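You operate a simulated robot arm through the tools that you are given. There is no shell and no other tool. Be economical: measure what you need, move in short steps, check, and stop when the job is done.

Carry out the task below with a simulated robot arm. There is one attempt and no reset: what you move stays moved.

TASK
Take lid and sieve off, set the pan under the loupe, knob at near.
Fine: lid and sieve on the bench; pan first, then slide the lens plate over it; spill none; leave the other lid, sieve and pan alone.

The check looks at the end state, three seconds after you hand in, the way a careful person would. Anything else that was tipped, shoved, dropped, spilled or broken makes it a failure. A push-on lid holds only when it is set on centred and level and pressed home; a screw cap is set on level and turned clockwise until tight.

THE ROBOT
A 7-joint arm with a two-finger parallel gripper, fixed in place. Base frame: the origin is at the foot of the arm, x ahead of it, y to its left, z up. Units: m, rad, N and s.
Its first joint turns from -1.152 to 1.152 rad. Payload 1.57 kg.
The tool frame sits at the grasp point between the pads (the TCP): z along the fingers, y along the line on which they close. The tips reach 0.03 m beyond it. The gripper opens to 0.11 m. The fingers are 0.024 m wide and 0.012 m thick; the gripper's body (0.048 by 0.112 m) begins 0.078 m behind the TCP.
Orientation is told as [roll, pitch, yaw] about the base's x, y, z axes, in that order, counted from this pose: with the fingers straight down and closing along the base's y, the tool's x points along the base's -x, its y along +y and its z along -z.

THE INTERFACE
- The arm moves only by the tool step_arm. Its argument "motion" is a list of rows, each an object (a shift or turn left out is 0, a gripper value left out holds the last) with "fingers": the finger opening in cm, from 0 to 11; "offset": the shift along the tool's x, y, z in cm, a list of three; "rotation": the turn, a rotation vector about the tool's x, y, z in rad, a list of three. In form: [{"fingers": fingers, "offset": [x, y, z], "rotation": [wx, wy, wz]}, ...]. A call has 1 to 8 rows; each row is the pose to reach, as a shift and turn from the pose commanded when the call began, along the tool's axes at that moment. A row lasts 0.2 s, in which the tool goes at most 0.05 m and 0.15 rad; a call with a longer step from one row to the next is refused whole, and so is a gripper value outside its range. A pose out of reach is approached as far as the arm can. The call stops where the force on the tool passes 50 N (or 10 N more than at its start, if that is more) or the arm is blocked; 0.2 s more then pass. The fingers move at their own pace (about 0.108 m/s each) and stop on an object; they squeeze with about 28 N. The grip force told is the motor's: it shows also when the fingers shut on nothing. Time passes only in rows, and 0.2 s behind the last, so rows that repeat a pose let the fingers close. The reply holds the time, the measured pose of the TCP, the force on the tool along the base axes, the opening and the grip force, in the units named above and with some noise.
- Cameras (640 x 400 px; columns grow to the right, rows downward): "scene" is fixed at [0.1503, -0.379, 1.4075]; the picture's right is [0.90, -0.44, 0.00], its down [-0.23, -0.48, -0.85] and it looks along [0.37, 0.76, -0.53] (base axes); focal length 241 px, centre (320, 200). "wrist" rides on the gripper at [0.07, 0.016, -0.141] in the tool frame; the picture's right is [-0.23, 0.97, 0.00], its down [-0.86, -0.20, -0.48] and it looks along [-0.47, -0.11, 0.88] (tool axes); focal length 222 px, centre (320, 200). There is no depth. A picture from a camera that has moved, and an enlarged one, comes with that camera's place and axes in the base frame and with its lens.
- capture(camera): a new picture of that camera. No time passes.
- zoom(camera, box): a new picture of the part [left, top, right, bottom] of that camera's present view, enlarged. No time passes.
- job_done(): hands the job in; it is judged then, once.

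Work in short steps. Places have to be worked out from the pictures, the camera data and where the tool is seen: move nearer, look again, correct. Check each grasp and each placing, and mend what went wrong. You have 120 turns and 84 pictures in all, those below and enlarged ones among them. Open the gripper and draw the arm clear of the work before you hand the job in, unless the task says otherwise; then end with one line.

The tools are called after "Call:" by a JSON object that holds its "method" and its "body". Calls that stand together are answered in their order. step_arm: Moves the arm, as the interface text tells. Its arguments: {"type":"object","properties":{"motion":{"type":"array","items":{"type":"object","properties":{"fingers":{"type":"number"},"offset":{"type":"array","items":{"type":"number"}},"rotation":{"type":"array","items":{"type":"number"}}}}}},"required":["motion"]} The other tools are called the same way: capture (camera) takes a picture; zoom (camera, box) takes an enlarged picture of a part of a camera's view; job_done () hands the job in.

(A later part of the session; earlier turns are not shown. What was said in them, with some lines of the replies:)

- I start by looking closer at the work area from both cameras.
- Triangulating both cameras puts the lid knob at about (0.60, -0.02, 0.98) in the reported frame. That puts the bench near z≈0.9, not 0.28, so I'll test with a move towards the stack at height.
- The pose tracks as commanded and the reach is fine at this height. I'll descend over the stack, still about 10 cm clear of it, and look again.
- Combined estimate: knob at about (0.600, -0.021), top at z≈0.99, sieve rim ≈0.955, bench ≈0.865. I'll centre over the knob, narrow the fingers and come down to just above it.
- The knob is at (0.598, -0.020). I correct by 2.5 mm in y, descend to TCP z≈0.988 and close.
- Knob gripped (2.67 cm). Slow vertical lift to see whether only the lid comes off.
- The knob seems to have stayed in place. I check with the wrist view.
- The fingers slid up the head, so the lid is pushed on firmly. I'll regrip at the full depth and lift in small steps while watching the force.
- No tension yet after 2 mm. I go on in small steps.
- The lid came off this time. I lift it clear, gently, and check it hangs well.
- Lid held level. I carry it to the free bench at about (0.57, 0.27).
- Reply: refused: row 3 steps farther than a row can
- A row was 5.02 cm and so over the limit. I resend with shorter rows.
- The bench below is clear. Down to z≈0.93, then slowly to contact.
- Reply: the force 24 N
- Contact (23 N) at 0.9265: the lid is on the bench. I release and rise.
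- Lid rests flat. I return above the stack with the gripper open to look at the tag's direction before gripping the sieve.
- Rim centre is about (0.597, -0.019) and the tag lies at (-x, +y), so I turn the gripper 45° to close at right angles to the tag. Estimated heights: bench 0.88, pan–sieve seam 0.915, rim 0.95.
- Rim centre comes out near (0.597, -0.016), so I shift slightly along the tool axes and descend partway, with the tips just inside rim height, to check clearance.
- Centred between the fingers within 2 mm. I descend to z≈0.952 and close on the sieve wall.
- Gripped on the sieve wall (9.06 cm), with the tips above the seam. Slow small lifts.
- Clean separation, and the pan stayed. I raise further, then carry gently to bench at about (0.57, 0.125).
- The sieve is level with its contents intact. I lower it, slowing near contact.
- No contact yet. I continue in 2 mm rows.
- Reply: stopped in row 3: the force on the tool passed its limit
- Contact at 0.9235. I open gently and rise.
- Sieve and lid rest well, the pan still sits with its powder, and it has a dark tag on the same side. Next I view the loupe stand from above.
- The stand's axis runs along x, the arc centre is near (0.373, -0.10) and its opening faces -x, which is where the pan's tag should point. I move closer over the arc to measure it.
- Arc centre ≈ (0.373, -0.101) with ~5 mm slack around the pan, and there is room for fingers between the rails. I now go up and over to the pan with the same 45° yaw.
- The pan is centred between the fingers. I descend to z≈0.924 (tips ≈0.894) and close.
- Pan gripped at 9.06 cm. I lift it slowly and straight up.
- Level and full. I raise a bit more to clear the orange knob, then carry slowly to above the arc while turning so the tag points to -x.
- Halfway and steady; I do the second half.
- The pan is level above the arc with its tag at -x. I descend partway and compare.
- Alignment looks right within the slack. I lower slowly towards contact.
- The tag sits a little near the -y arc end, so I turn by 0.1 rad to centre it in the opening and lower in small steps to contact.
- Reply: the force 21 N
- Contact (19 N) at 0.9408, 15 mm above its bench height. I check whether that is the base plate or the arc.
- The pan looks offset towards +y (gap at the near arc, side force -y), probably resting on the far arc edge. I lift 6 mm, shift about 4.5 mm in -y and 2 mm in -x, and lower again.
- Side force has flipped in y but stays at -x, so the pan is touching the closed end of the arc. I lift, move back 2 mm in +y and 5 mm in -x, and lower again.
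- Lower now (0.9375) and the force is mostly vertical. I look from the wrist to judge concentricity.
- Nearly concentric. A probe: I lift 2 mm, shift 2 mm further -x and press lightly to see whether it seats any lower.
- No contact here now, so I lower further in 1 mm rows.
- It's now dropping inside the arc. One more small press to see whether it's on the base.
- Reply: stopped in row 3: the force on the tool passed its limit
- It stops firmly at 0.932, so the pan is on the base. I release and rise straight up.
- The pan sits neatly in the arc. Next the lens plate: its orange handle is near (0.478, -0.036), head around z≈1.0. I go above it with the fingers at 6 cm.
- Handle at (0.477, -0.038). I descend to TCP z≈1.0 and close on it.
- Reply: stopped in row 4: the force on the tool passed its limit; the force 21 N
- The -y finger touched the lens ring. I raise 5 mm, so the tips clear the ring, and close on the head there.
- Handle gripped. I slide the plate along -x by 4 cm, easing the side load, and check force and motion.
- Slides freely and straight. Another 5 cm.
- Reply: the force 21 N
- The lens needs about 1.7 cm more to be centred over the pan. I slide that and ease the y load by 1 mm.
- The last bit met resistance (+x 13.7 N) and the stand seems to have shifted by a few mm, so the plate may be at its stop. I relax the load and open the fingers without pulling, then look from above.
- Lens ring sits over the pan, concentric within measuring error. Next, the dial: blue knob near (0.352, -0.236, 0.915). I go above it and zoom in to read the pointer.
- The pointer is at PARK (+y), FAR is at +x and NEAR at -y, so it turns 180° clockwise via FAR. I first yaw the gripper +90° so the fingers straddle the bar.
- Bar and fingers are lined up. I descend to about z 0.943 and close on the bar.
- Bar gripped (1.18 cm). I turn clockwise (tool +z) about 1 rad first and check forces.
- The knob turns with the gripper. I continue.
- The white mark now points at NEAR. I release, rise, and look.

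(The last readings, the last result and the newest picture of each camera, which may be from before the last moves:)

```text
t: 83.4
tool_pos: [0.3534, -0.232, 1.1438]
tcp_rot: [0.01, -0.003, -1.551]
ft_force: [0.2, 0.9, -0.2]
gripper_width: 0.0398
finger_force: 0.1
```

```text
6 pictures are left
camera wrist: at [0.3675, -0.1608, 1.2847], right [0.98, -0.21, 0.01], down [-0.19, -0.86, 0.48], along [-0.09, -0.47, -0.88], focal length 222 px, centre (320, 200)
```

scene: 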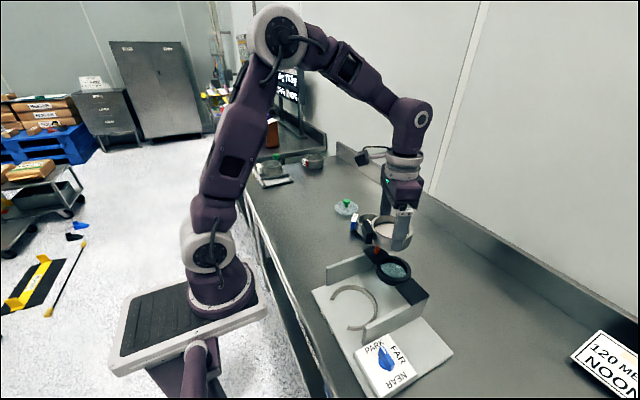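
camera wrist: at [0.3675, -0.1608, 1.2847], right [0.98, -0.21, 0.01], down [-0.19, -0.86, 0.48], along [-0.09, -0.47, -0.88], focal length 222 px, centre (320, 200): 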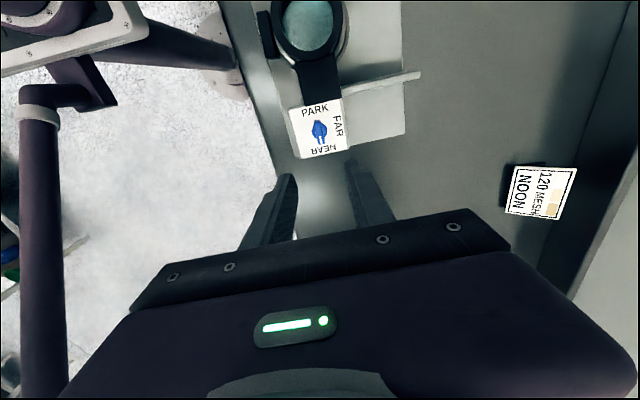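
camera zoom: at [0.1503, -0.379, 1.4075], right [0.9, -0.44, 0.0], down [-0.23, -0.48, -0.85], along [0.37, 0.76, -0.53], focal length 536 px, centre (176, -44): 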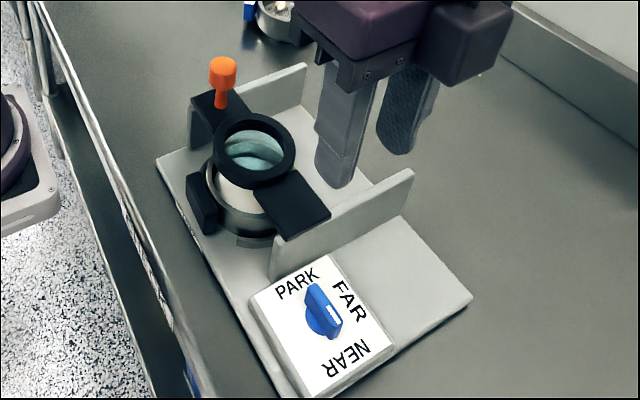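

The knob points to NEAR, and pan and lens are in place. I draw the arm up and away and take a final overview.

Call:
{"method": "step_arm", "body": {"motion": [{"offset": [0, 0, -4]}, {"offset": [2, 2, -7], "rotation": [0, 0, -0.14]}, {"offset": [6, 3.5, -8], "rotation": [0, 0, -0.28]}, {"offset": [10.4, 5, -8], "rotation": [0, 0, -0.42]}, {"offset": [14.8, 6.5, -8], "rotation": [0, 0, -0.56]}, {"offset": [19.2, 8, -8], "rotation": [0, 0, -0.7]}, {"offset": [23.6, 9.5, -8], "rotation": [0, 0, -0.84]}, {"offset": [27, 11, -8], "rotation": [0, 0, -0.98]}]}}

Call:
{"method": "zoom", "body": {"camera": "scene", "box": [310, 180, 450, 400]}}

Call:
{"method": "capture", "body": {"camera": "scene"}}

```text
t: 85.2
tool_pos: [0.458, 0.0398, 1.2219]
tcp_rot: [0.002, -0.013, -0.569]
ft_force: [0.3, -0.1, -0.6]
gripper_width: 0.04
finger_force: 0.0
```

```text
1.82 times, centred on (380, 290) of scene
camera zoom: at [0.1503, -0.379, 1.4075], right [0.9, -0.44, 0.0], down [-0.23, -0.48, -0.85], along [0.37, 0.76, -0.53], focal length 439 px, centre (211, 36)
```

zoom: 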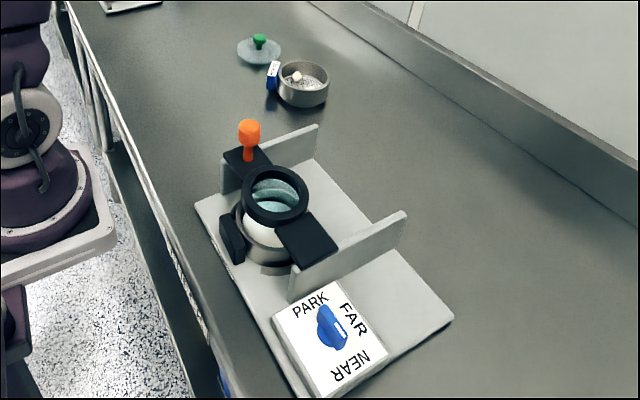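

```text
4 pictures are left
```

scene: 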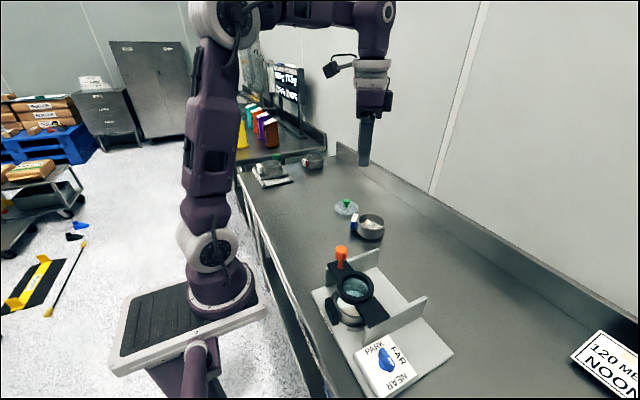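

Everything is as the task asks: lid and sieve on the bench, pan in the nest under the lens, knob at NEAR, the other set untouched and the arm clear. I hand in.

Call:
{"method": "job_done", "body": {}}

```text
The job is handed in.
```

The job is handed in: lid and sieve are on the bench, the full pan is under the loupe with the lens plate slid over it, and the knob points at NEAR. The stand shifted slightly while I slid the plate, but it looks back within about 2 px of its starting place in the last picture.
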